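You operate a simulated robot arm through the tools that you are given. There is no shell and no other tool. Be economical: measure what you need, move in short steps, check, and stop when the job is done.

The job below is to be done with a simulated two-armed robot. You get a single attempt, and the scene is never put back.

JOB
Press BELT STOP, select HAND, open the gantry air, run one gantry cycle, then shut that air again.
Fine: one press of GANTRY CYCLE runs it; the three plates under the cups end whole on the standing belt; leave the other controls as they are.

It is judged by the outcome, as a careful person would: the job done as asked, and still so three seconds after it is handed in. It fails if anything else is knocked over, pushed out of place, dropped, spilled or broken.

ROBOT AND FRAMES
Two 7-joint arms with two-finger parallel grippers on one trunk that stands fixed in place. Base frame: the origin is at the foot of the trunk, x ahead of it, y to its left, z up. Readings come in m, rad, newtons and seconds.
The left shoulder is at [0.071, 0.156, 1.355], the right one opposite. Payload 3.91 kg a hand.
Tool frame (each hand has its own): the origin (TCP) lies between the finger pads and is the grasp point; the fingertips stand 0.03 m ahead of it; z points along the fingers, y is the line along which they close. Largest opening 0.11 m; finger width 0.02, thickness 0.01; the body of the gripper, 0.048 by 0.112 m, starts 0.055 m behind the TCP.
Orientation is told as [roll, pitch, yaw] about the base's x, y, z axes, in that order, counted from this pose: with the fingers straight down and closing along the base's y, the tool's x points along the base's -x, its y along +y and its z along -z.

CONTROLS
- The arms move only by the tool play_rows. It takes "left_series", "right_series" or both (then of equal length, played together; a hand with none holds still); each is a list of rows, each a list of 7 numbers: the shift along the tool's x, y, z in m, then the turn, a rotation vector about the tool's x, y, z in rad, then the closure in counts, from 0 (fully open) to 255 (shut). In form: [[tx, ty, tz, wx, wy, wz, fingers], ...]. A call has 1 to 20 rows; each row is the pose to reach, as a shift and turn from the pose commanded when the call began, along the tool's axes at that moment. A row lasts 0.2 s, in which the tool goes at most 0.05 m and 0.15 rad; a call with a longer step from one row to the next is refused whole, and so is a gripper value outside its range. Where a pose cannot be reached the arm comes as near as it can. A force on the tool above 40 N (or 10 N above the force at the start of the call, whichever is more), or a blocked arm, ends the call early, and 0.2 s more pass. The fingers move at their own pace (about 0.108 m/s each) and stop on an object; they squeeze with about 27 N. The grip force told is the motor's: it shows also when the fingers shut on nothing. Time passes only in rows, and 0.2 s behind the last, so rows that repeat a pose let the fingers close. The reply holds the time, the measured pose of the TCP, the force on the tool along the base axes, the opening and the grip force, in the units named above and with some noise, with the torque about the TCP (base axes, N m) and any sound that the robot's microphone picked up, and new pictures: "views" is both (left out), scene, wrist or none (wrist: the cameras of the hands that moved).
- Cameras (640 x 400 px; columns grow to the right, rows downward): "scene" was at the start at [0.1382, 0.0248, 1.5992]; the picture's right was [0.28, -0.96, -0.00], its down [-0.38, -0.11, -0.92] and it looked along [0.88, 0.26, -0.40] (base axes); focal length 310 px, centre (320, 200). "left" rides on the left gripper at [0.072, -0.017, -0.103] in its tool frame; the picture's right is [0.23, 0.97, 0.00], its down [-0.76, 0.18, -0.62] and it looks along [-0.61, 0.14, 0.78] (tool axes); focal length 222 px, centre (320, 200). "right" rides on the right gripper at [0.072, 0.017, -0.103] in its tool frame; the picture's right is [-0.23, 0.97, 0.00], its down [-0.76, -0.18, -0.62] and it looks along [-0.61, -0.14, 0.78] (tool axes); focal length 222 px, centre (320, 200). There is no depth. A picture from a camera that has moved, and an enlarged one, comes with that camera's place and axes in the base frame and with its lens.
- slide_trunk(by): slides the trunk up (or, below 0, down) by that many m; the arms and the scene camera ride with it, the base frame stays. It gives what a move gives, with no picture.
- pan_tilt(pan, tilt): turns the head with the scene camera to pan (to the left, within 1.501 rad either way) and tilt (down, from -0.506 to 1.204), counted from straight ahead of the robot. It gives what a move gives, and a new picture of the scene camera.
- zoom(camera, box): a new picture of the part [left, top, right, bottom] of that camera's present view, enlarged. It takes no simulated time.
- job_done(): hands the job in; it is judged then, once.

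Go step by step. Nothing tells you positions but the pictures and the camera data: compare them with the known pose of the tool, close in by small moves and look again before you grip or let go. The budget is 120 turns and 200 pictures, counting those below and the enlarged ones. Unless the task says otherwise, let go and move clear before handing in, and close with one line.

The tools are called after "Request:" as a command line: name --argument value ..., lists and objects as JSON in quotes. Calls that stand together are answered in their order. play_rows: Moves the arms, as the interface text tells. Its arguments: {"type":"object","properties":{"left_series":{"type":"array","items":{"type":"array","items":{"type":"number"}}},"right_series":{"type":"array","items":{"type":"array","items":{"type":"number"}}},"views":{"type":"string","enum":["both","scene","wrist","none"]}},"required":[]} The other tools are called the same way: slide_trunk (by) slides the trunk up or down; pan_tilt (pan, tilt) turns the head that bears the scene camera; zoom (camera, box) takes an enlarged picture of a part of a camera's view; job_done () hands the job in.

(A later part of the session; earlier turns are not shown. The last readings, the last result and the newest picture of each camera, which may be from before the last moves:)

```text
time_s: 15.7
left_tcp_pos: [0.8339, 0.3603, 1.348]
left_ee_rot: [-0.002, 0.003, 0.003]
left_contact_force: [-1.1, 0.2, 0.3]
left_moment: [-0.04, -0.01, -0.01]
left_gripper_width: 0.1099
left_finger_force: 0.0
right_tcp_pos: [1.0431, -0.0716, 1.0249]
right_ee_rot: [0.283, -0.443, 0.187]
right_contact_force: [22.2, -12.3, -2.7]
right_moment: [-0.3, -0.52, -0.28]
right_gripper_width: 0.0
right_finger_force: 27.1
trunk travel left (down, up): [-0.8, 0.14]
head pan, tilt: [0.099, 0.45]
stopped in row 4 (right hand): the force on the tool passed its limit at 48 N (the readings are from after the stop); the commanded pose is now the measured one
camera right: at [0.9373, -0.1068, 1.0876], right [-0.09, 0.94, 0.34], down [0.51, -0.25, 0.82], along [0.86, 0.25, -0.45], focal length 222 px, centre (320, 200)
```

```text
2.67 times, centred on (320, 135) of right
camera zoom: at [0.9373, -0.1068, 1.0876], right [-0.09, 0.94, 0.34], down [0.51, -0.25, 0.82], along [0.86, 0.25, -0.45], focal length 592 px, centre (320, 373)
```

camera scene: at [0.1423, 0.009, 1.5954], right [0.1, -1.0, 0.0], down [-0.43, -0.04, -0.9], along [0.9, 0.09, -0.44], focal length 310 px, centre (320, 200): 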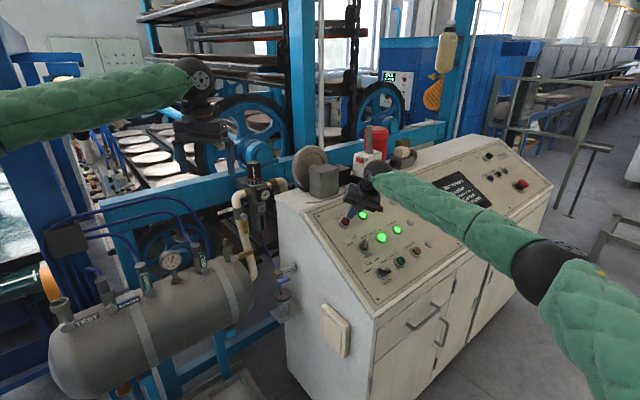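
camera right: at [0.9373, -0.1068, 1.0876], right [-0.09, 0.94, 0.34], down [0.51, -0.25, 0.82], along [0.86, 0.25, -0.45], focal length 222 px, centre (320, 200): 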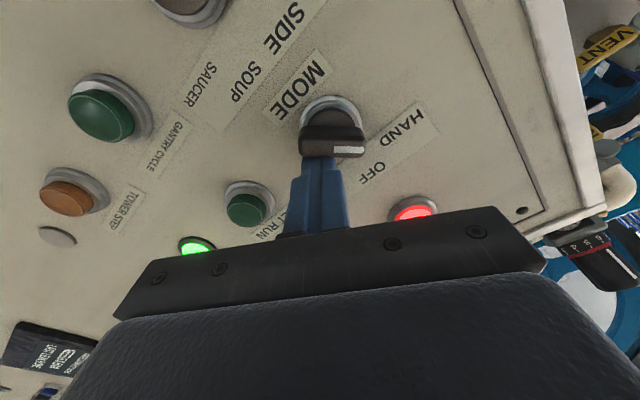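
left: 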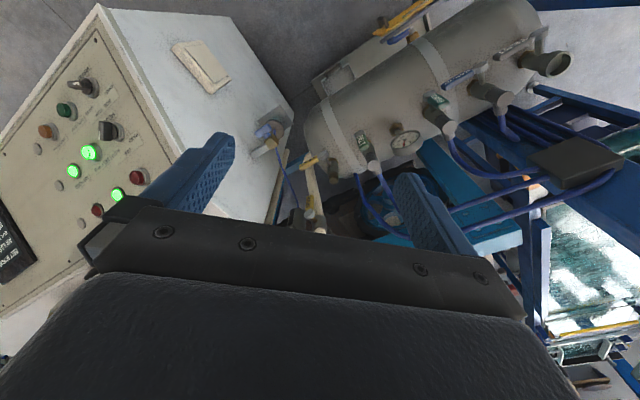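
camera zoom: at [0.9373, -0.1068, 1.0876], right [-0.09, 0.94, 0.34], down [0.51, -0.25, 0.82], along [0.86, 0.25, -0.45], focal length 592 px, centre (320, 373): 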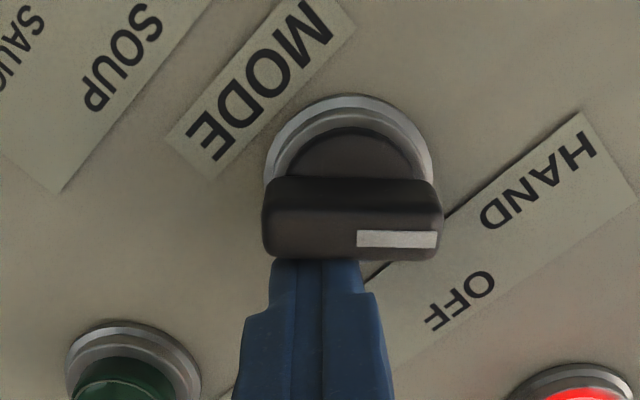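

The display is back to READY with the pointer at HAND. I'll withdraw gently and hover near GANTRY CYCLE without touching it.

Request:
play_rows --right_series '[[-0.006, -0.003, 0, 0, 0, 0, 255], [-0.006, -0.003, -0.03, 0, 0, 0, 255], [-0.006, -0.003, -0.07, 0, 0, 0, 255], [0.01, -0.035, -0.07, 0, 0, 0, 255], [0.03, -0.075, -0.07, 0, 0, 0, 255], [0.045, -0.105, -0.07, 0, 0, 0, 255], [0.0567, -0.1243, -0.055, 0, 0, 0, 255]]' --views "both"

Request:
zoom --camera "right" --box '[180, 40, 480, 230]'

Request:
zoom --camera "scene" --box '[330, 170, 490, 280]'

```text
time_s: 17.3
left_tcp_pos: [0.8328, 0.3576, 1.3488]
left_ee_rot: [0.0, 0.002, 0.002]
left_contact_force: [0.1, 0.5, -0.2]
left_moment: [-0.01, 0.03, 0.04]
left_gripper_width: 0.1102
left_finger_force: 0.1
right_tcp_pos: [1.0091, -0.2152, 1.0162]
right_ee_rot: [0.287, -0.441, 0.189]
right_contact_force: [-0.5, -0.1, 0.3]
right_moment: [-0.02, 0.0, -0.02]
right_gripper_width: 0.0001
right_finger_force: 26.4
trunk travel left (down, up): [-0.8, 0.14]
head pan, tilt: [0.099, 0.45]
camera scene: at [0.1421, 0.0077, 1.5955], right [0.1, -0.99, 0.0], down [-0.43, -0.04, -0.9], along [0.9, 0.09, -0.44], focal length 310 px, centre (320, 200)
camera right: at [0.9034, -0.2506, 1.0801], right [-0.09, 0.93, 0.35], down [0.51, -0.25, 0.82], along [0.85, 0.25, -0.45], focal length 222 px, centre (320, 200)
```

scene: 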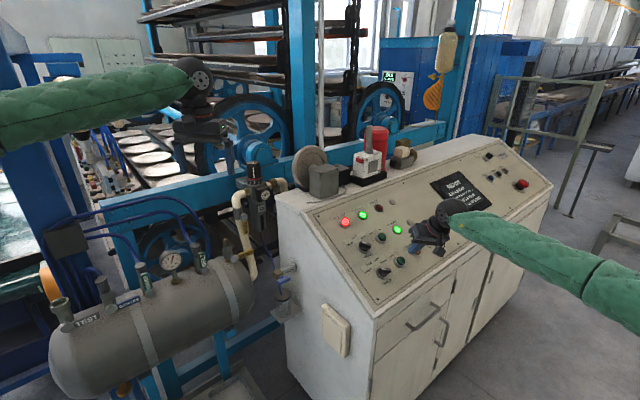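
right: 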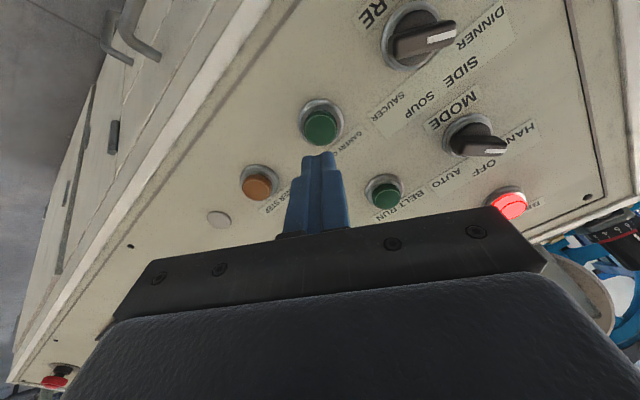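

```text
2.11 times, centred on (330, 135) of right
camera zoom: at [0.9034, -0.2506, 1.0801], right [-0.09, 0.93, 0.35], down [0.51, -0.25, 0.82], along [0.85, 0.25, -0.45], focal length 468 px, centre (299, 337)
```

zoom: 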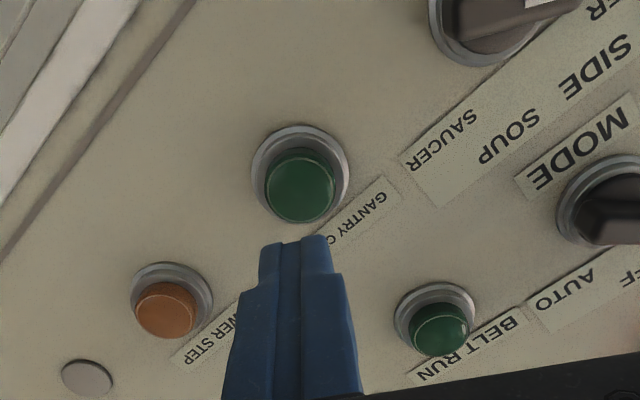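

```text
3.64 times, centred on (410, 225) of scene
camera zoom: at [0.1421, 0.0077, 1.5955], right [0.1, -0.99, 0.0], down [-0.43, -0.04, -0.9], along [0.9, 0.09, -0.44], focal length 1126 px, centre (-7, 109)
```

zoom: 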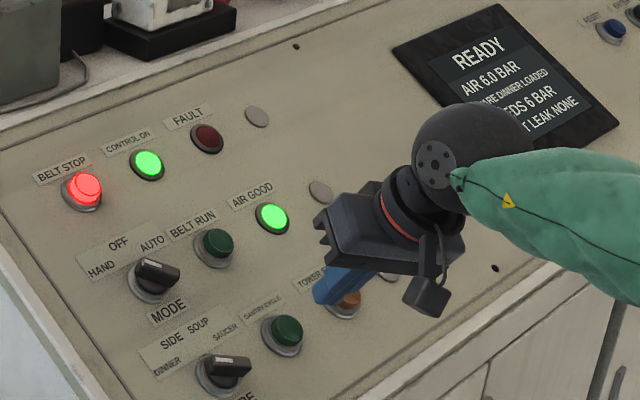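

MODE reads HAND, and the right fingertips are parked over GANTRY CYCLE. For the valve I'll swing the left hand, closed and nearly horizontal, to just in front of and below the GANTRY lever.

Request:
play_rows --left_series '[[0.009, 0.0175, 0.0365, -0.084, -0.0805, 0, 255], [0.0187, 0.035, 0.073, -0.168, -0.161, 0, 255], [0.028, 0.0525, 0.1095, -0.252, -0.2415, 0, 255], [0.0373, 0.07, 0.146, -0.336, -0.322, 0, 255], [0.0467, 0.0875, 0.1825, -0.42, -0.4025, 0, 255], [0.056, 0.105, 0.219, -0.504, -0.483, 0, 255], [0.0653, 0.1225, 0.2555, -0.588, -0.5635, 0, 255], [0.0747, 0.14, 0.292, -0.672, -0.644, 0, 255]]' --views "none"

Request:
pan_tilt --pan 0.7 --tilt 0.55

```text
time_s: 19.1
left_tcp_pos: [0.7586, 0.4989, 1.0584]
left_ee_rot: [0.773, -0.589, -0.245]
left_contact_force: [0.2, 0.2, -0.4]
left_moment: [0.01, -0.01, -0.01]
left_gripper_width: 0.0001
left_finger_force: 27.0
right_tcp_pos: [1.0082, -0.2153, 1.0185]
right_ee_rot: [0.287, -0.444, 0.19]
right_contact_force: [-0.3, 0.3, -0.4]
right_moment: [-0.03, 0.01, -0.02]
right_gripper_width: 0.0
right_finger_force: 26.9
trunk travel left (down, up): [-0.8, 0.14]
head pan, tilt: [0.099, 0.45]
```

```text
time_s: 20.1
left_tcp_pos: [0.7588, 0.4988, 1.0592]
left_ee_rot: [0.769, -0.588, -0.243]
left_contact_force: [-0.4, 0.8, -0.5]
left_moment: [0.01, -0.01, 0.03]
left_gripper_width: 0.0001
left_finger_force: 27.0
right_tcp_pos: [1.0096, -0.2151, 1.0176]
right_ee_rot: [0.287, -0.442, 0.191]
right_contact_force: [0.5, 0.1, 0.8]
right_moment: [-0.02, 0.02, 0.01]
right_gripper_width: 0.0
right_finger_force: 27.3
trunk travel left (down, up): [-0.8, 0.14]
head pan, tilt: [0.7, 0.55]
camera scene: at [0.118, 0.057, 1.5865], right [0.64, -0.77, 0.0], down [-0.4, -0.34, -0.85], along [0.65, 0.55, -0.52], focal length 310 px, centre (320, 200)
```

scene: 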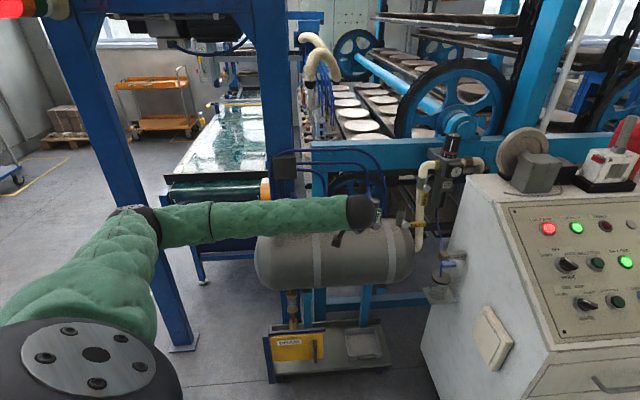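

The forearm hides the valves from the scene camera, so I'll use the left wrist camera instead.

Request:
zoom --camera "left" --box '[0, 0, 640, 400]'

Request:
zoom --camera "scene" --box '[230, 130, 430, 300]'

Request:
zoom --camera "scene" --box '[160, 20, 440, 200]'

```text
1.00 times, centred on (320, 200) of left (not enlarged: the box is as wide or as high as the picture)
camera zoom: at [0.6466, 0.4386, 1.069], right [-0.38, 0.81, 0.44], down [0.23, -0.37, 0.9], along [0.89, 0.44, -0.05], focal length 222 px, centre (320, 200)
```

zoom: 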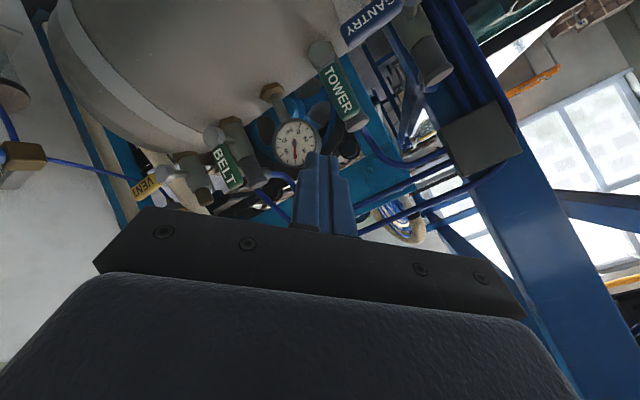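

```text
2.35 times, centred on (330, 215) of scene
camera zoom: at [0.118, 0.057, 1.5865], right [0.64, -0.77, 0.0], down [-0.4, -0.34, -0.85], along [0.65, 0.55, -0.52], focal length 728 px, centre (296, 165)
```

zoom: 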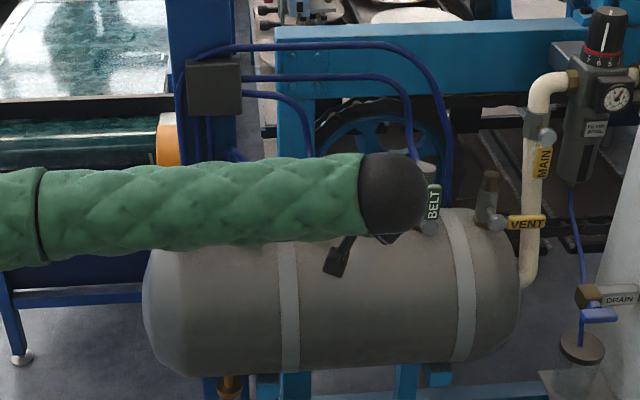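

```text
2.22 times, centred on (300, 110) of scene
camera zoom: at [0.118, 0.057, 1.5865], right [0.64, -0.77, 0.0], down [-0.4, -0.34, -0.85], along [0.65, 0.55, -0.52], focal length 688 px, centre (364, 400)
```

zoom: 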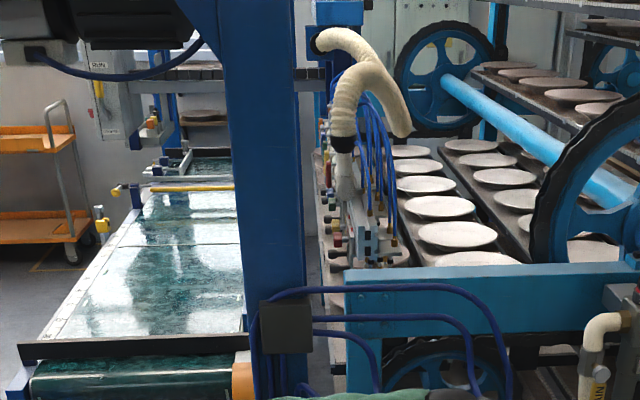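

The wrist camera shows the GANTRY lever to the right of TOWER. I'll finish the swing to the hover point in front of the lever.

Request:
play_rows --left_series '[[0.0315, -0.006, 0.0265, -0.084, -0.0805, 0, 255], [0.063, -0.012, 0.053, -0.168, -0.161, 0, 255], [0.0945, -0.018, 0.0796, -0.252, -0.2415, 0, 255], [0.126, -0.0238, 0.1061, -0.336, -0.322, 0, 255]]' --views "both"

Request:
zoom --camera "scene" --box '[230, 180, 430, 310]'

```text
time_s: 21.1
left_tcp_pos: [0.7208, 0.5677, 0.9096]
left_ee_rot: [1.335, -0.751, -0.6]
left_contact_force: [0.1, 0.6, 0.9]
left_moment: [-0.01, 0.0, 0.03]
left_gripper_width: 0.0
left_finger_force: 26.5
right_tcp_pos: [1.0077, -0.2151, 1.0192]
right_ee_rot: [0.287, -0.443, 0.192]
right_contact_force: [0.7, 0.4, 0.1]
right_moment: [0.01, -0.03, 0.0]
right_gripper_width: 0.0002
right_finger_force: 27.2
trunk travel left (down, up): [-0.8, 0.14]
head pan, tilt: [0.7, 0.55]
camera scene: at [0.1176, 0.0579, 1.5867], right [0.64, -0.76, 0.0], down [-0.4, -0.34, -0.85], along [0.65, 0.55, -0.52], focal length 310 px, centre (320, 200)
camera left: at [0.6142, 0.5132, 0.8657], right [-0.54, 0.65, 0.54], down [-0.04, -0.66, 0.75], along [0.84, 0.39, 0.38], focal length 222 px, centre (320, 200)
```

scene: 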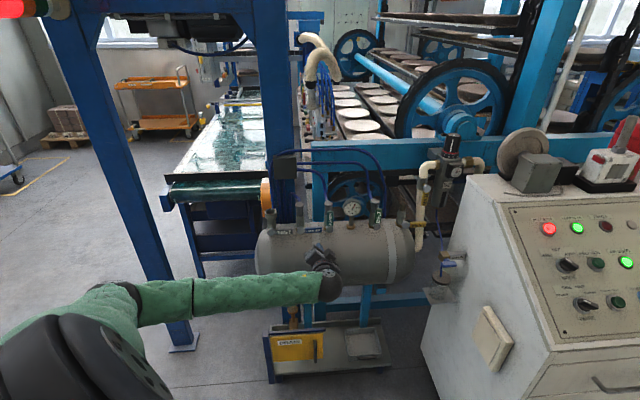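
left: 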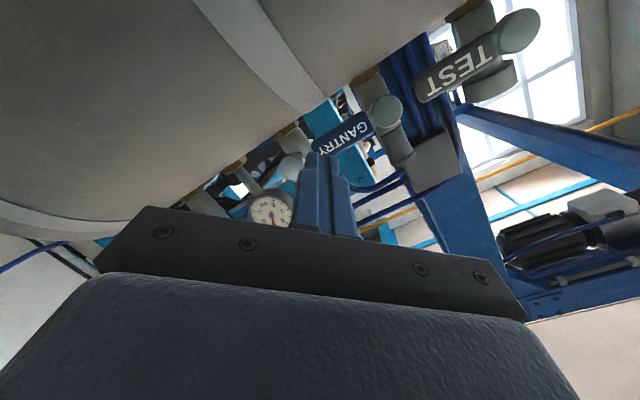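

```text
3.08 times, centred on (330, 245) of scene
camera zoom: at [0.1176, 0.0579, 1.5867], right [0.64, -0.76, 0.0], down [-0.4, -0.34, -0.85], along [0.65, 0.55, -0.52], focal length 952 px, centre (289, 62)
```

zoom: 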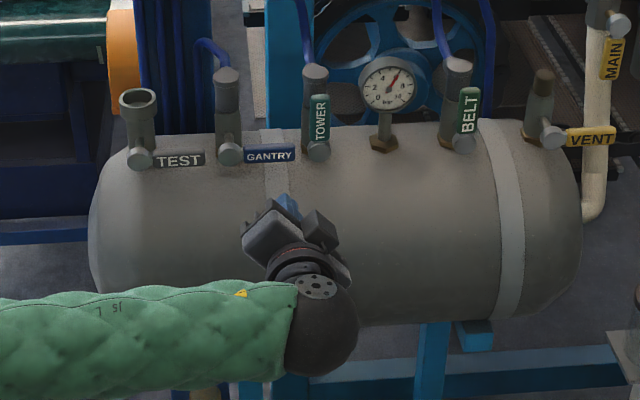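

The scene camera now sees the levers clearly. I'll zoom the wrist view to check the gap between the lever and the tank.

Request:
zoom --camera "left" --box '[230, 50, 470, 200]'

```text
2.67 times, centred on (350, 125) of left
camera zoom: at [0.6142, 0.5132, 0.8657], right [-0.54, 0.65, 0.54], down [-0.04, -0.66, 0.75], along [0.84, 0.39, 0.38], focal length 592 px, centre (240, 400)
```

zoom: 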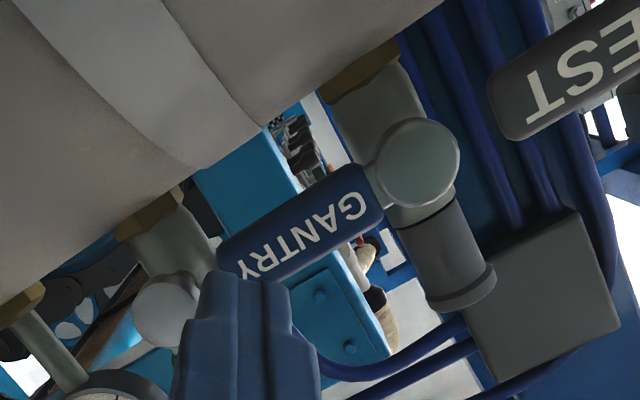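

The gap under the lever is about 29 mm and my tip is 20 mm, but it's rolled 45°. I'll roll the tool level, then check before going in.

Request:
play_rows --left_series '[[0, 0, 0, 0, 0, -0.135, 255], [0, 0, 0, 0, 0, -0.27, 255], [0, 0, 0, 0, 0, -0.405, 255], [0, 0, 0, 0, 0, -0.54, 255], [0, 0, 0, 0, 0, -0.675, 255], [0, 0, 0, 0, 0, -0.806, 255]]' --views "wrist"

Request:
zoom --camera "left" --box '[200, 50, 440, 200]'

Request:
zoom --camera "scene" --box '[240, 190, 380, 280]'

```text
time_s: 22.5
left_tcp_pos: [0.7173, 0.5665, 0.9113]
left_ee_rot: [-0.002, -1.396, 0.81]
left_contact_force: [-0.6, -0.1, 0.8]
left_moment: [0.01, 0.0, -0.01]
left_gripper_width: 0.0
left_finger_force: 26.8
right_tcp_pos: [1.0083, -0.2163, 1.0182]
right_ee_rot: [0.285, -0.442, 0.191]
right_contact_force: [0.1, 0.2, 0.1]
right_moment: [-0.01, 0.01, -0.03]
right_gripper_width: 0.0001
right_finger_force: 26.8
trunk travel left (down, up): [-0.8, 0.14]
head pan, tilt: [0.7, 0.55]
camera left: at [0.6521, 0.4712, 0.8565], right [-0.73, 0.64, -0.22], down [-0.46, -0.23, 0.86], along [0.5, 0.73, 0.46], focal length 222 px, centre (320, 200)
```

left: 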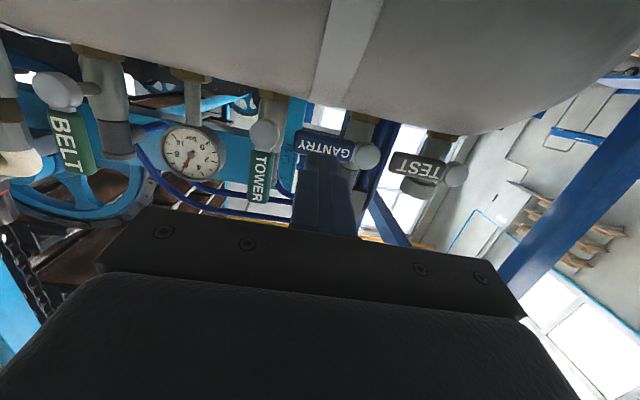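

```text
2.67 times, centred on (320, 125) of left
camera zoom: at [0.6521, 0.4712, 0.8565], right [-0.73, 0.64, -0.22], down [-0.46, -0.23, 0.86], along [0.5, 0.73, 0.46], focal length 592 px, centre (320, 400)
```

zoom: 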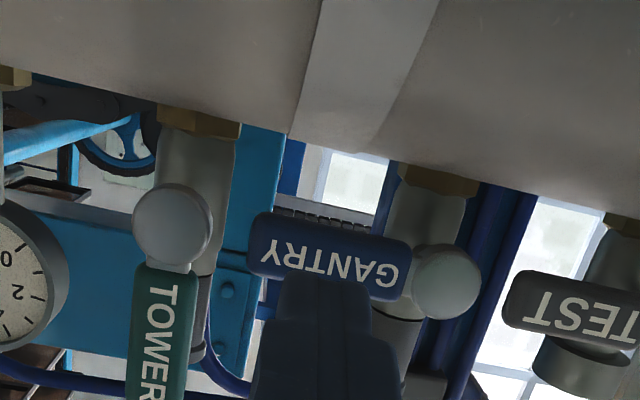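

```text
4.44 times, centred on (310, 235) of scene
camera zoom: at [0.1179, 0.0561, 1.5866], right [0.64, -0.76, 0.0], down [-0.4, -0.34, -0.85], along [0.65, 0.55, -0.52], focal length 1376 px, centre (364, 44)
```

zoom: 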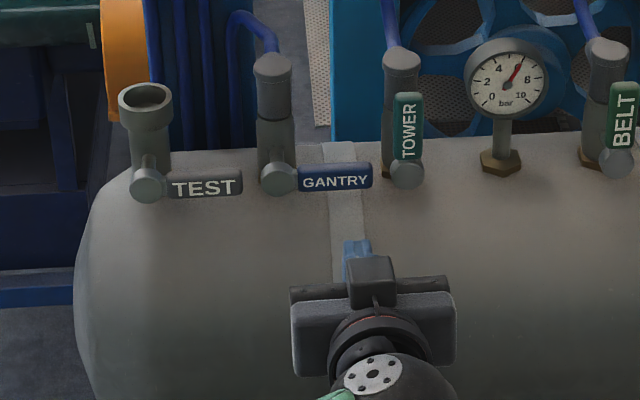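

Aligned. I'll shift slightly towards the lever's end, drop 2 mm and slide the tip in under the lever, watching the force.

Request:
play_rows --left_series '[[0.002, -0.007, 0.02, 0, 0, 0, 255], [0.002, -0.007, 0.045, 0, 0, 0, 255], [0.002, -0.007, 0.065, 0, 0, 0, 255], [0.002, -0.007, 0.08, 0, 0, 0, 255], [0.002, -0.007, 0.09, 0, 0, 0, 255]]' --views "wrist"

Request:
zoom --camera "left" --box '[200, 50, 440, 200]'

Request:
zoom --camera "scene" --box '[240, 190, 380, 280]'

```text
time_s: 23.7
left_tcp_pos: [0.7852, 0.6253, 0.8925]
left_ee_rot: [0.007, -1.395, 0.801]
left_contact_force: [0.4, 0.0, 0.5]
left_moment: [0.01, -0.01, -0.02]
left_gripper_width: 0.0
left_finger_force: 27.2
right_tcp_pos: [1.0087, -0.215, 1.0175]
right_ee_rot: [0.288, -0.443, 0.189]
right_contact_force: [-0.1, -0.8, -0.4]
right_moment: [0.0, -0.01, 0.04]
right_gripper_width: 0.0
right_finger_force: 26.9
trunk travel left (down, up): [-0.8, 0.14]
head pan, tilt: [0.7, 0.55]
camera left: at [0.7187, 0.5297, 0.8384], right [-0.73, 0.64, -0.22], down [-0.46, -0.23, 0.86], along [0.5, 0.73, 0.46], focal length 222 px, centre (320, 200)
```

left: 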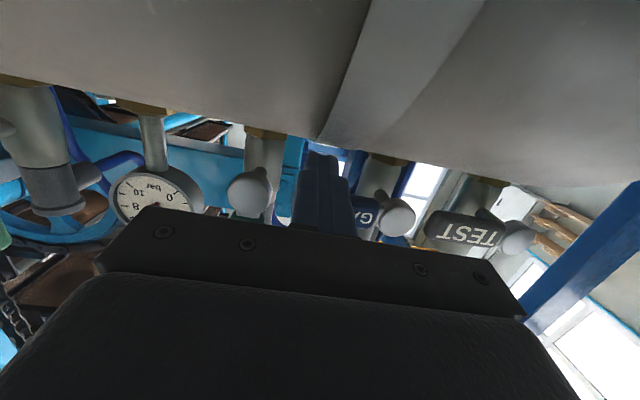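

```text
2.67 times, centred on (320, 125) of left
camera zoom: at [0.7187, 0.5297, 0.8384], right [-0.73, 0.64, -0.22], down [-0.46, -0.23, 0.86], along [0.5, 0.73, 0.46], focal length 592 px, centre (320, 400)
```

zoom: 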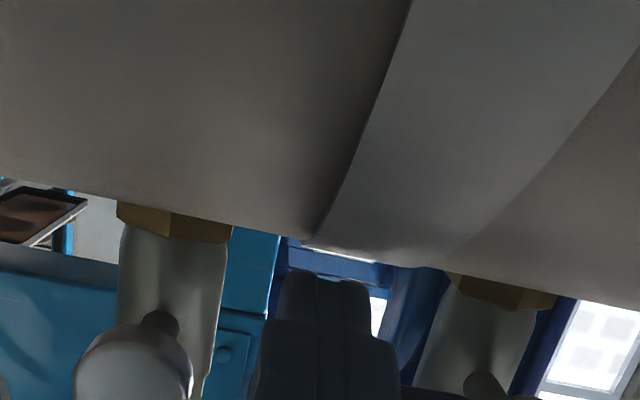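

```text
4.44 times, centred on (310, 235) of scene
camera zoom: at [0.1182, 0.0569, 1.5865], right [0.64, -0.76, 0.0], down [-0.4, -0.34, -0.85], along [0.65, 0.55, -0.52], focal length 1376 px, centre (364, 44)
```

zoom: 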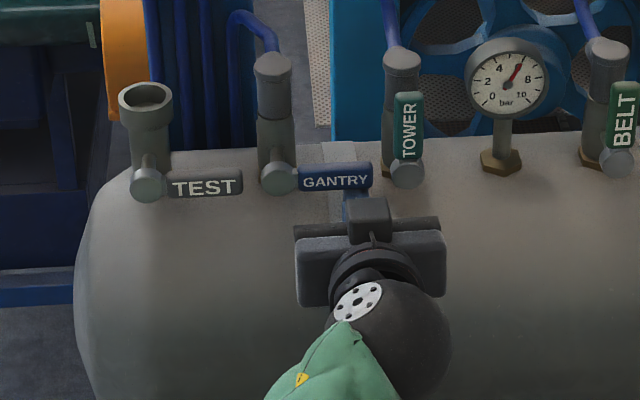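

The tip is under the lever with no contact yet. I'll lift along the arc to about half open and check.

Request:
play_rows --left_series '[[-0.0098, 0.006, -0.0017, 0, 0, 0, 255], [-0.0171, 0.0046, -0.003, 0, 0, 0, 255], [-0.0244, 0.0032, -0.0043, 0, 0, 0, 255], [-0.0318, 0.0038, -0.0056, 0, 0, 0, 255], [-0.0393, 0.0044, -0.0069, 0, 0, 0, 255], [-0.0463, 0.0069, -0.0082, 0, 0, 0, 255], [-0.0534, 0.0094, -0.0094, 0, 0, 0, 255]]' --views "wrist"

Request:
zoom --camera "scene" --box '[240, 190, 380, 280]'

```text
time_s: 25.3
left_tcp_pos: [0.7783, 0.6319, 0.9467]
left_ee_rot: [0.008, -1.398, 0.801]
left_contact_force: [0.7, -1.3, -0.3]
left_moment: [0.02, 0.01, -0.01]
left_gripper_width: 0.0
left_finger_force: 27.5
right_tcp_pos: [1.0088, -0.2158, 1.0178]
right_ee_rot: [0.286, -0.441, 0.19]
right_contact_force: [1.3, -0.7, 0.7]
right_moment: [0.02, -0.05, 0.03]
right_gripper_width: 0.0002
right_finger_force: 26.2
trunk travel left (down, up): [-0.8, 0.14]
head pan, tilt: [0.7, 0.55]
camera left: at [0.7115, 0.5361, 0.8924], right [-0.73, 0.64, -0.22], down [-0.46, -0.23, 0.86], along [0.5, 0.73, 0.46], focal length 222 px, centre (320, 200)
```

left: 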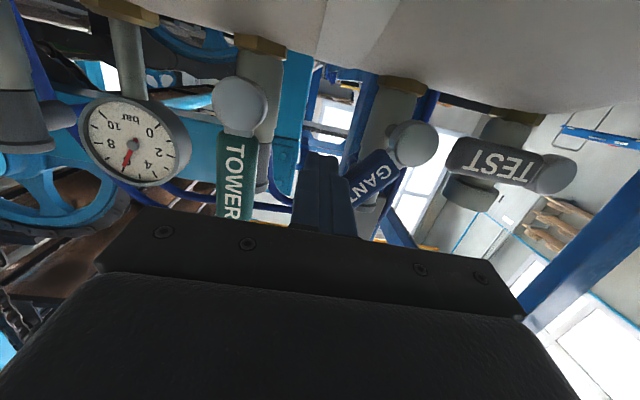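

```text
4.44 times, centred on (310, 235) of scene
camera zoom: at [0.118, 0.0565, 1.5865], right [0.64, -0.76, 0.0], down [-0.4, -0.34, -0.85], along [0.65, 0.55, -0.52], focal length 1376 px, centre (364, 44)
```

zoom: 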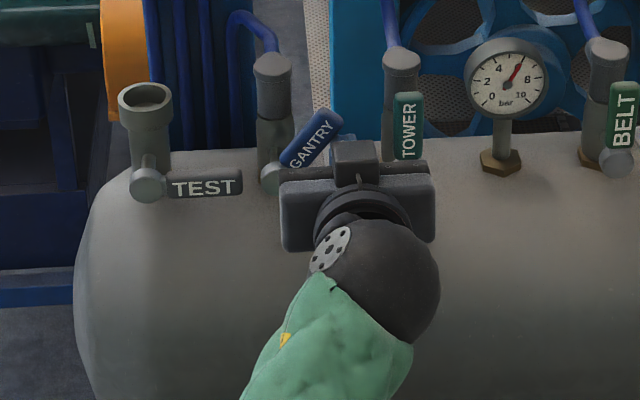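

The lever is half open and moving freely. I'll continue along the arc to upright.

Request:
play_rows --left_series '[[-0.0065, 0.004, -0.0011, 0, 0, 0, 255], [-0.0122, 0.0085, -0.0022, 0, 0, 0, 255], [-0.0175, 0.014, -0.003, 0, 0, 0, 255], [-0.0219, 0.02, -0.0039, 0, 0, 0, 255], [-0.0255, 0.027, -0.0045, 0, 0, 0, 255], [-0.0284, 0.0336, -0.005, 0, 0, 0, 255]]' --views "wrist"

Request:
zoom --camera "scene" --box '[240, 190, 380, 280]'

```text
time_s: 26.7
left_tcp_pos: [0.7544, 0.6538, 0.9752]
left_ee_rot: [0.006, -1.394, 0.804]
left_contact_force: [4.7, -2.2, -0.6]
left_moment: [-0.07, -0.09, -0.11]
left_gripper_width: 0.0
left_finger_force: 26.8
right_tcp_pos: [1.0092, -0.2167, 1.0174]
right_ee_rot: [0.287, -0.44, 0.189]
right_contact_force: [-0.4, 0.5, -0.3]
right_moment: [0.0, -0.04, -0.02]
right_gripper_width: 0.0
right_finger_force: 26.8
trunk travel left (down, up): [-0.8, 0.14]
head pan, tilt: [0.7, 0.55]
camera left: at [0.6882, 0.5584, 0.9213], right [-0.73, 0.64, -0.22], down [-0.46, -0.23, 0.86], along [0.5, 0.73, 0.46], focal length 222 px, centre (320, 200)
```

left: 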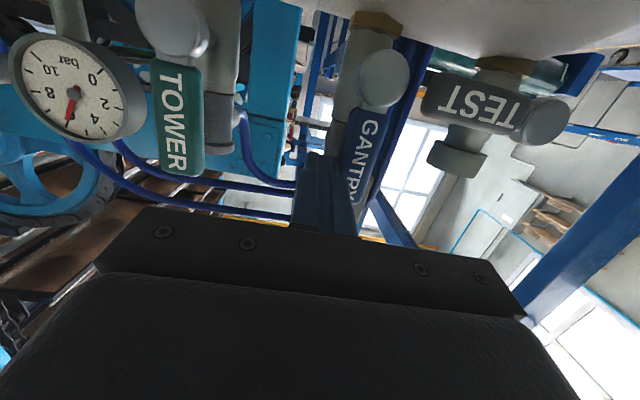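

```text
4.44 times, centred on (310, 235) of scene
camera zoom: at [0.1188, 0.0562, 1.5865], right [0.64, -0.77, 0.0], down [-0.4, -0.34, -0.85], along [0.65, 0.55, -0.52], focal length 1376 px, centre (364, 44)
```

zoom: 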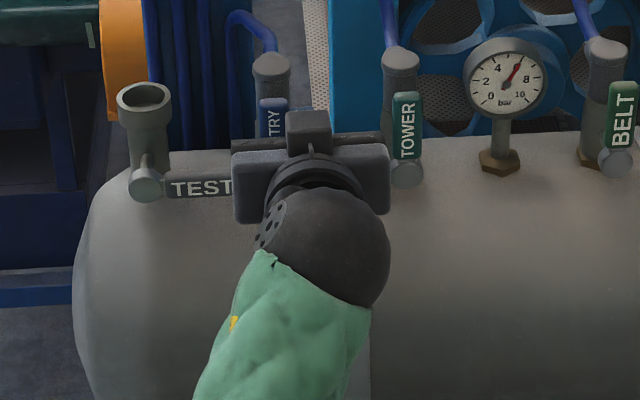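

The lever is almost upright. I'll nudge it a little further to its stop, then back off to look.

Request:
play_rows --left_series '[[0, 0.004, 0, 0, 0, 0, 255], [0, 0.008, 0, 0, 0, 0, 255], [0, 0.012, 0, 0, 0, 0, 255]]' --views "none"

Request:
play_rows --left_series '[[0, -0.01, 0, 0, 0, 0, 255], [0, -0.01, -0.03, 0, 0, 0, 255], [0, -0.01, -0.075, 0, 0, 0, 255]]' --views "wrist"

Request:
zoom --camera "scene" --box '[240, 190, 380, 280]'

Request:
zoom --camera "left" --box '[200, 50, 440, 200]'

```text
time_s: 27.3
left_tcp_pos: [0.754, 0.6533, 0.9761]
left_ee_rot: [-0.016, -1.398, 0.811]
left_contact_force: [31.5, -19.6, 2.5]
left_moment: [-0.2, -0.32, -1.01]
left_gripper_width: 0.0
left_finger_force: 27.3
right_tcp_pos: [1.0104, -0.2146, 1.0158]
right_ee_rot: [0.288, -0.443, 0.192]
right_contact_force: [0.1, -1.0, 1.1]
right_moment: [-0.03, -0.03, -0.02]
right_gripper_width: 0.0
right_finger_force: 26.9
trunk travel left (down, up): [-0.8, 0.14]
head pan, tilt: [0.7, 0.55]
stopped in row 3 (left hand): the force on the tool passed its limit at 44 N (the readings are from after the stop); the commanded pose is now the measured one
```

```text
time_s: 28.1
left_tcp_pos: [0.7046, 0.5954, 0.9917]
left_ee_rot: [-0.006, -1.398, 0.807]
left_contact_force: [-0.2, -0.5, -0.2]
left_moment: [0.01, 0.03, 0.0]
left_gripper_width: 0.0001
left_finger_force: 27.0
right_tcp_pos: [1.0085, -0.2178, 1.0204]
right_ee_rot: [0.287, -0.443, 0.189]
right_contact_force: [-0.3, -1.1, -0.4]
right_moment: [-0.01, 0.02, 0.01]
right_gripper_width: 0.0001
right_finger_force: 27.3
trunk travel left (down, up): [-0.8, 0.14]
head pan, tilt: [0.7, 0.55]
camera left: at [0.6377, 0.5009, 0.9366], right [-0.73, 0.65, -0.22], down [-0.46, -0.22, 0.86], along [0.51, 0.73, 0.46], focal length 222 px, centre (320, 200)
```

left: 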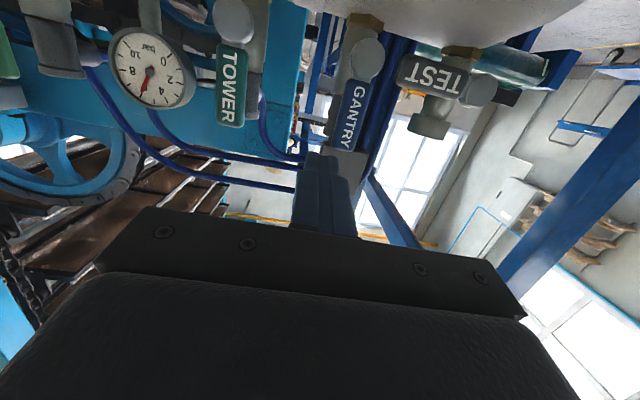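

```text
4.44 times, centred on (310, 235) of scene
camera zoom: at [0.1171, 0.0545, 1.5867], right [0.64, -0.76, 0.0], down [-0.4, -0.34, -0.85], along [0.65, 0.55, -0.52], focal length 1376 px, centre (364, 44)
```

zoom: 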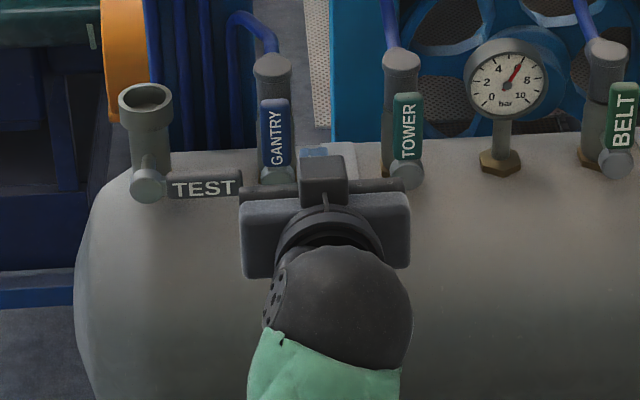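

```text
2.67 times, centred on (320, 125) of left
camera zoom: at [0.6377, 0.5009, 0.9366], right [-0.73, 0.65, -0.22], down [-0.46, -0.22, 0.86], along [0.51, 0.73, 0.46], focal length 592 px, centre (320, 400)
```

zoom: 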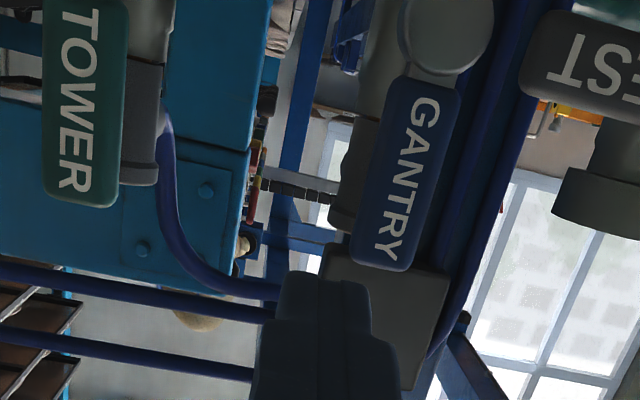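

The GANTRY lever is upright like the other open ones. I'll turn the head to see both the panel and the gantry before pressing GANTRY CYCLE.

Request:
pan_tilt --pan 0.45 --tilt 0.4

Request:
zoom --camera "scene" --box '[430, 160, 630, 290]'

Request:
zoom --camera "scene" --box '[20, 30, 340, 230]'

```text
time_s: 28.9
left_tcp_pos: [0.7052, 0.5985, 0.9902]
left_ee_rot: [-0.011, -1.394, 0.814]
left_contact_force: [-0.1, 0.6, -0.4]
left_moment: [-0.01, 0.02, 0.03]
left_gripper_width: 0.0
left_finger_force: 27.1
right_tcp_pos: [1.0083, -0.214, 1.0193]
right_ee_rot: [0.285, -0.442, 0.192]
right_contact_force: [0.0, 0.4, 0.3]
right_moment: [0.02, 0.0, -0.02]
right_gripper_width: 0.0
right_finger_force: 27.0
trunk travel left (down, up): [-0.8, 0.14]
head pan, tilt: [0.45, 0.4]
camera scene: at [0.1328, 0.0397, 1.6002], right [0.44, -0.9, 0.0], down [-0.35, -0.17, -0.92], along [0.83, 0.4, -0.39], focal length 310 px, centre (320, 200)
```

scene: 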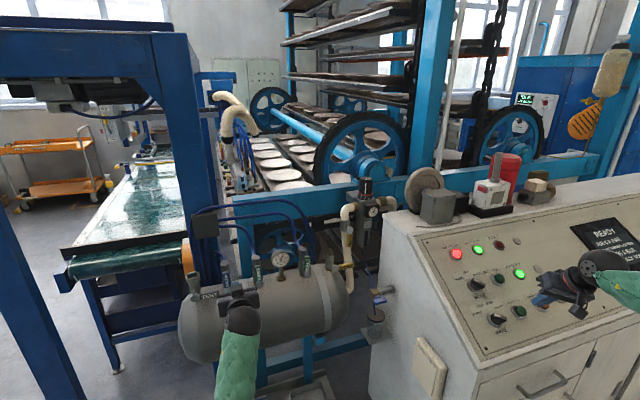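

```text
3.08 times, centred on (530, 225) of scene
camera zoom: at [0.1328, 0.0397, 1.6002], right [0.44, -0.9, 0.0], down [-0.35, -0.17, -0.92], along [0.83, 0.4, -0.39], focal length 952 px, centre (-326, 123)
```

zoom: 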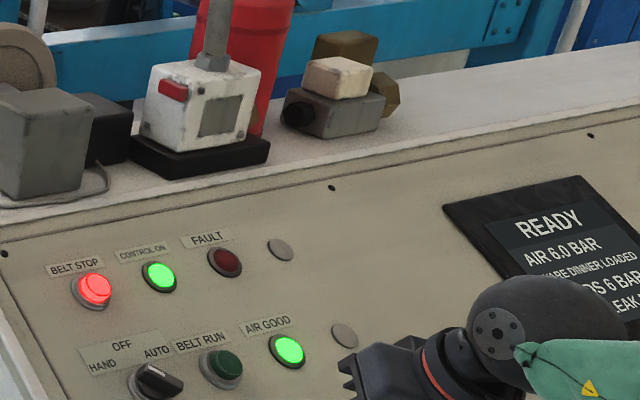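

```text
2.00 times, centred on (180, 130) of scene
camera zoom: at [0.1328, 0.0397, 1.6002], right [0.44, -0.9, 0.0], down [-0.35, -0.17, -0.92], along [0.83, 0.4, -0.39], focal length 619 px, centre (600, 340)
```

zoom: 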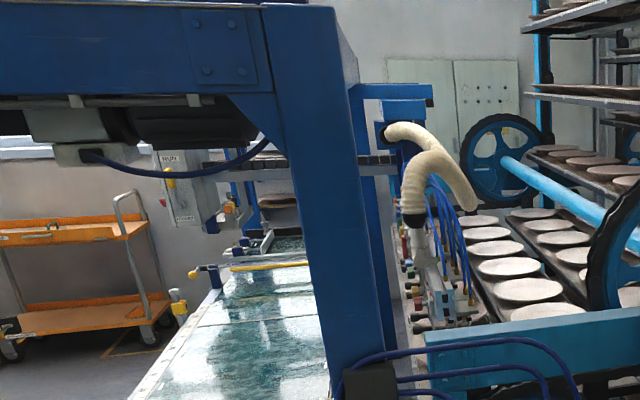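

Everything is ready: belt stopped, HAND, air 6.0 bar. I'll press GANTRY CYCLE once, in small steps.

Request:
play_rows --right_series '[[0, 0, 0.03, 0, 0, 0, 255], [0, 0, 0.044, 0, 0, 0, 255], [0, 0, 0.05, 0, 0, 0, 255], [0, 0, 0.055, 0, 0, 0, 255], [0, 0, 0.059, 0, 0, 0, 255]]' --views "wrist"

```text
time_s: 30.1
left_tcp_pos: [0.7037, 0.5975, 0.9907]
left_ee_rot: [-0.014, -1.396, 0.817]
left_contact_force: [-0.5, -0.5, 0.0]
left_moment: [-0.01, 0.0, -0.01]
left_gripper_width: 0.0
left_finger_force: 26.9
right_tcp_pos: [1.0296, -0.1938, 0.9687]
right_ee_rot: [0.287, -0.445, 0.192]
right_contact_force: [-1.1, -0.9, 1.5]
right_moment: [0.03, -0.03, 0.07]
right_gripper_width: 0.0
right_finger_force: 26.8
trunk travel left (down, up): [-0.8, 0.14]
head pan, tilt: [0.45, 0.4]
heard: click
camera right: at [0.9229, -0.2283, 1.0307], right [-0.09, 0.93, 0.35], down [0.51, -0.25, 0.82], along [0.85, 0.25, -0.45], focal length 222 px, centre (320, 200)
```

right: 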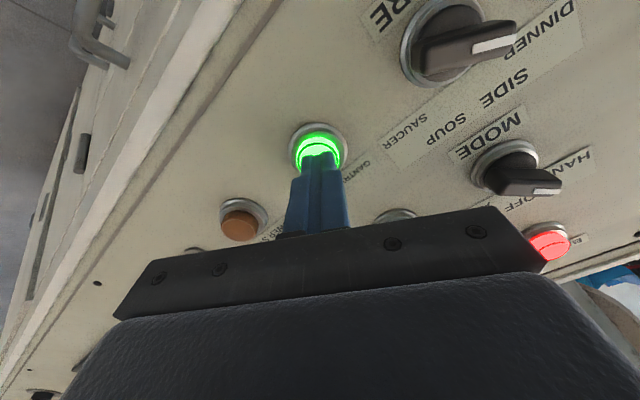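

It clicked and GANTRY CYCLE is lit. I'll withdraw straight back and watch the cycle.

Request:
play_rows --right_series '[[0, 0, -0.02, 0, 0, 0, 255], [0, 0, -0.06, 0, 0, 0, 255], [0, 0, -0.1, 0, 0, 0, 255], [0, 0, -0.1, 0, 0, 0, 255], [0, 0, -0.1, 0, 0, 0, 255]]' --views "scene"

Request:
zoom --camera "scene" --box '[430, 160, 640, 290]'

```text
time_s: 31.3
left_tcp_pos: [0.704, 0.5978, 0.9892]
left_ee_rot: [-0.01, -1.398, 0.813]
left_contact_force: [1.0, -0.8, 0.4]
left_moment: [0.03, 0.03, -0.01]
left_gripper_width: 0.0
left_finger_force: 27.0
right_tcp_pos: [0.9937, -0.2296, 1.0538]
right_ee_rot: [0.286, -0.443, 0.19]
right_contact_force: [-0.6, -0.1, -0.2]
right_moment: [0.01, -0.01, -0.01]
right_gripper_width: 0.0
right_finger_force: 27.3
trunk travel left (down, up): [-0.8, 0.14]
head pan, tilt: [0.45, 0.4]
camera scene: at [0.1322, 0.0387, 1.6003], right [0.44, -0.9, 0.0], down [-0.35, -0.17, -0.92], along [0.83, 0.4, -0.39], focal length 310 px, centre (320, 200)
```

scene: 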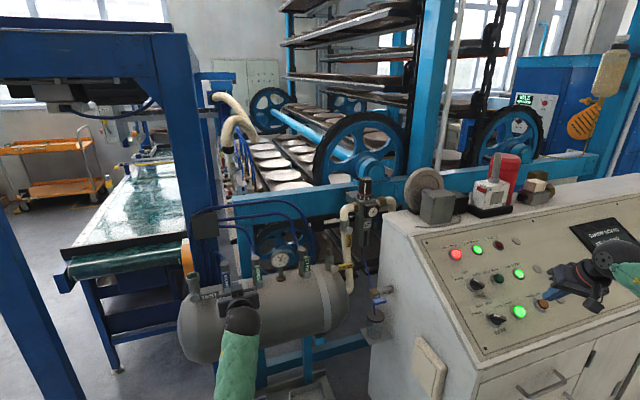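

```text
3.05 times, centred on (535, 225) of scene
camera zoom: at [0.1322, 0.0387, 1.6003], right [0.44, -0.9, 0.0], down [-0.35, -0.17, -0.92], along [0.83, 0.4, -0.39], focal length 943 px, centre (-335, 124)
```

zoom: 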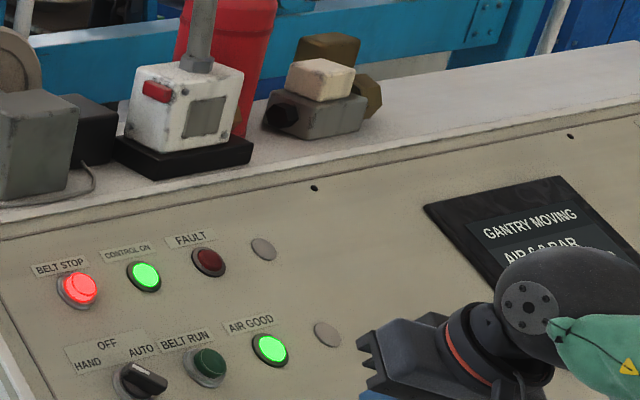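

The display reads GANTRY MOVING and the cups have dropped. I'll wait with the hands still.

Request:
play_rows --right_series '[[0, 0, 0, 0, 0, 0, 255], [0, 0, 0, 0, 0, 0, 255], [0, 0, 0, 0, 0, 0, 255], [0, 0, 0, 0, 0, 0, 255], [0, 0, 0, 0, 0, 0, 255], [0, 0, 0, 0, 0, 0, 255], [0, 0, 0, 0, 0, 0, 255], [0, 0, 0, 0, 0, 0, 255], [0, 0, 0, 0, 0, 0, 255], [0, 0, 0, 0, 0, 0, 255], [0, 0, 0, 0, 0, 0, 255], [0, 0, 0, 0, 0, 0, 255], [0, 0, 0, 0, 0, 0, 255], [0, 0, 0, 0, 0, 0, 255], [0, 0, 0, 0, 0, 0, 255]]' --views "scene"

Request:
zoom --camera "scene" --box '[430, 160, 640, 290]'

```text
time_s: 34.5
left_tcp_pos: [0.7045, 0.5985, 0.9899]
left_ee_rot: [-0.011, -1.398, 0.813]
left_contact_force: [-0.2, -0.7, 0.0]
left_moment: [-0.03, -0.01, 0.0]
left_gripper_width: 0.0002
left_finger_force: 27.5
right_tcp_pos: [0.994, -0.2297, 1.0537]
right_ee_rot: [0.286, -0.441, 0.19]
right_contact_force: [0.4, 0.2, 1.3]
right_moment: [0.02, 0.0, -0.01]
right_gripper_width: 0.0
right_finger_force: 26.7
trunk travel left (down, up): [-0.8, 0.14]
head pan, tilt: [0.45, 0.4]
camera scene: at [0.1326, 0.0391, 1.6002], right [0.44, -0.9, 0.0], down [-0.35, -0.17, -0.92], along [0.83, 0.4, -0.39], focal length 310 px, centre (320, 200)
```

scene: 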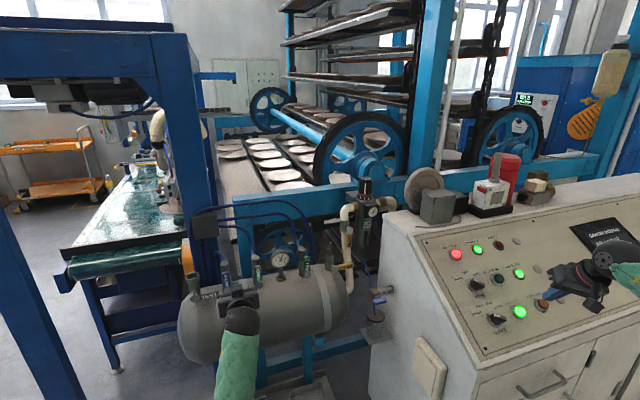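

```text
3.05 times, centred on (535, 225) of scene
camera zoom: at [0.1326, 0.0391, 1.6002], right [0.44, -0.9, 0.0], down [-0.35, -0.17, -0.92], along [0.83, 0.4, -0.39], focal length 943 px, centre (-335, 124)
```

zoom: 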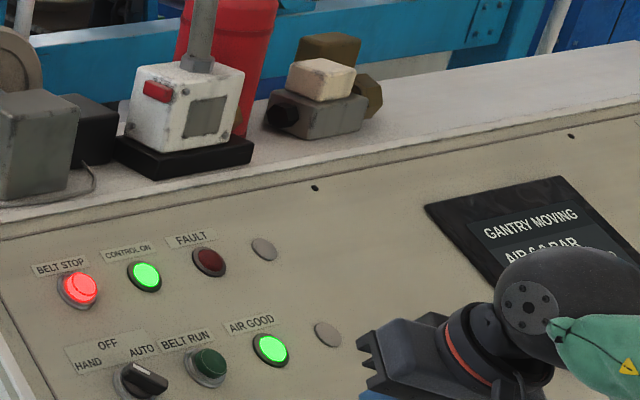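

The gantry has reached the belt and is still moving. I'll wait for it to finish and return.

Request:
play_rows --right_series '[[0, 0, 0, 0, 0, 0, 255], [0, 0, 0, 0, 0, 0, 255], [0, 0, 0, 0, 0, 0, 255], [0, 0, 0, 0, 0, 0, 255], [0, 0, 0, 0, 0, 0, 255], [0, 0, 0, 0, 0, 0, 255], [0, 0, 0, 0, 0, 0, 255], [0, 0, 0, 0, 0, 0, 255], [0, 0, 0, 0, 0, 0, 255], [0, 0, 0, 0, 0, 0, 255], [0, 0, 0, 0, 0, 0, 255], [0, 0, 0, 0, 0, 0, 255], [0, 0, 0, 0, 0, 0, 255], [0, 0, 0, 0, 0, 0, 255], [0, 0, 0, 0, 0, 0, 255], [0, 0, 0, 0, 0, 0, 255], [0, 0, 0, 0, 0, 0, 255], [0, 0, 0, 0, 0, 0, 255], [0, 0, 0, 0, 0, 0, 255], [0, 0, 0, 0, 0, 0, 255]]' --views "scene"

Request:
zoom --camera "scene" --box '[430, 160, 640, 290]'

Request:
zoom --camera "scene" --box '[20, 30, 340, 230]'

```text
time_s: 38.7
left_tcp_pos: [0.7043, 0.5985, 0.9898]
left_ee_rot: [-0.011, -1.397, 0.813]
left_contact_force: [-0.6, 0.1, 0.0]
left_moment: [0.02, 0.0, 0.02]
left_gripper_width: 0.0
left_finger_force: 26.7
right_tcp_pos: [0.9947, -0.2289, 1.0541]
right_ee_rot: [0.287, -0.444, 0.189]
right_contact_force: [-0.6, 0.5, 0.2]
right_moment: [0.0, -0.01, -0.01]
right_gripper_width: 0.0002
right_finger_force: 26.4
trunk travel left (down, up): [-0.8, 0.14]
head pan, tilt: [0.45, 0.4]
camera scene: at [0.1326, 0.0391, 1.6002], right [0.44, -0.9, 0.0], down [-0.35, -0.17, -0.92], along [0.83, 0.4, -0.39], focal length 310 px, centre (320, 200)
```

scene: 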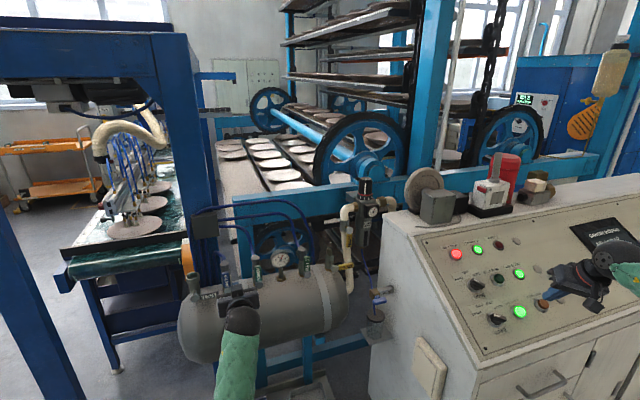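

```text
3.05 times, centred on (535, 225) of scene
camera zoom: at [0.1326, 0.0391, 1.6002], right [0.44, -0.9, 0.0], down [-0.35, -0.17, -0.92], along [0.83, 0.4, -0.39], focal length 943 px, centre (-335, 124)
```

zoom: 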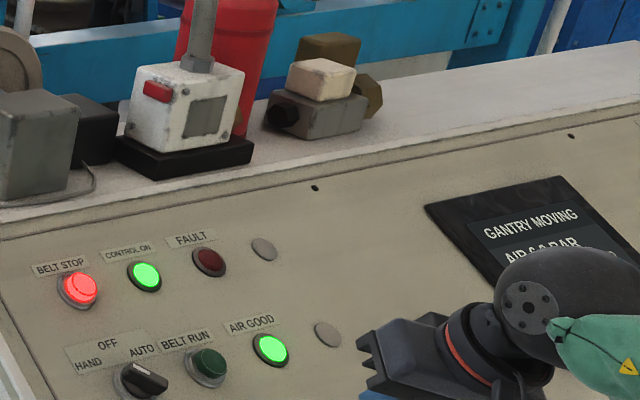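

```text
2.00 times, centred on (180, 130) of scene
camera zoom: at [0.1326, 0.0391, 1.6002], right [0.44, -0.9, 0.0], down [-0.35, -0.17, -0.92], along [0.83, 0.4, -0.39], focal length 619 px, centre (600, 340)
```

zoom: 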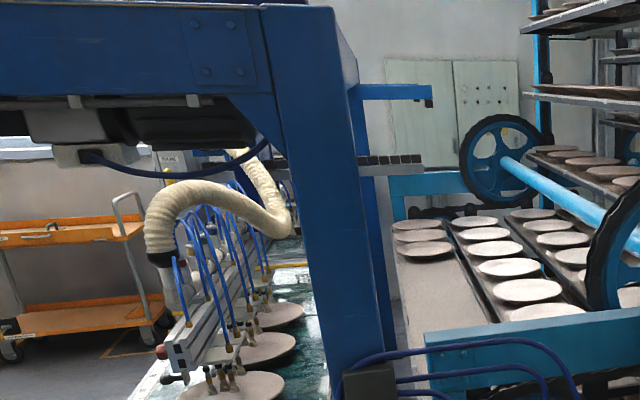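

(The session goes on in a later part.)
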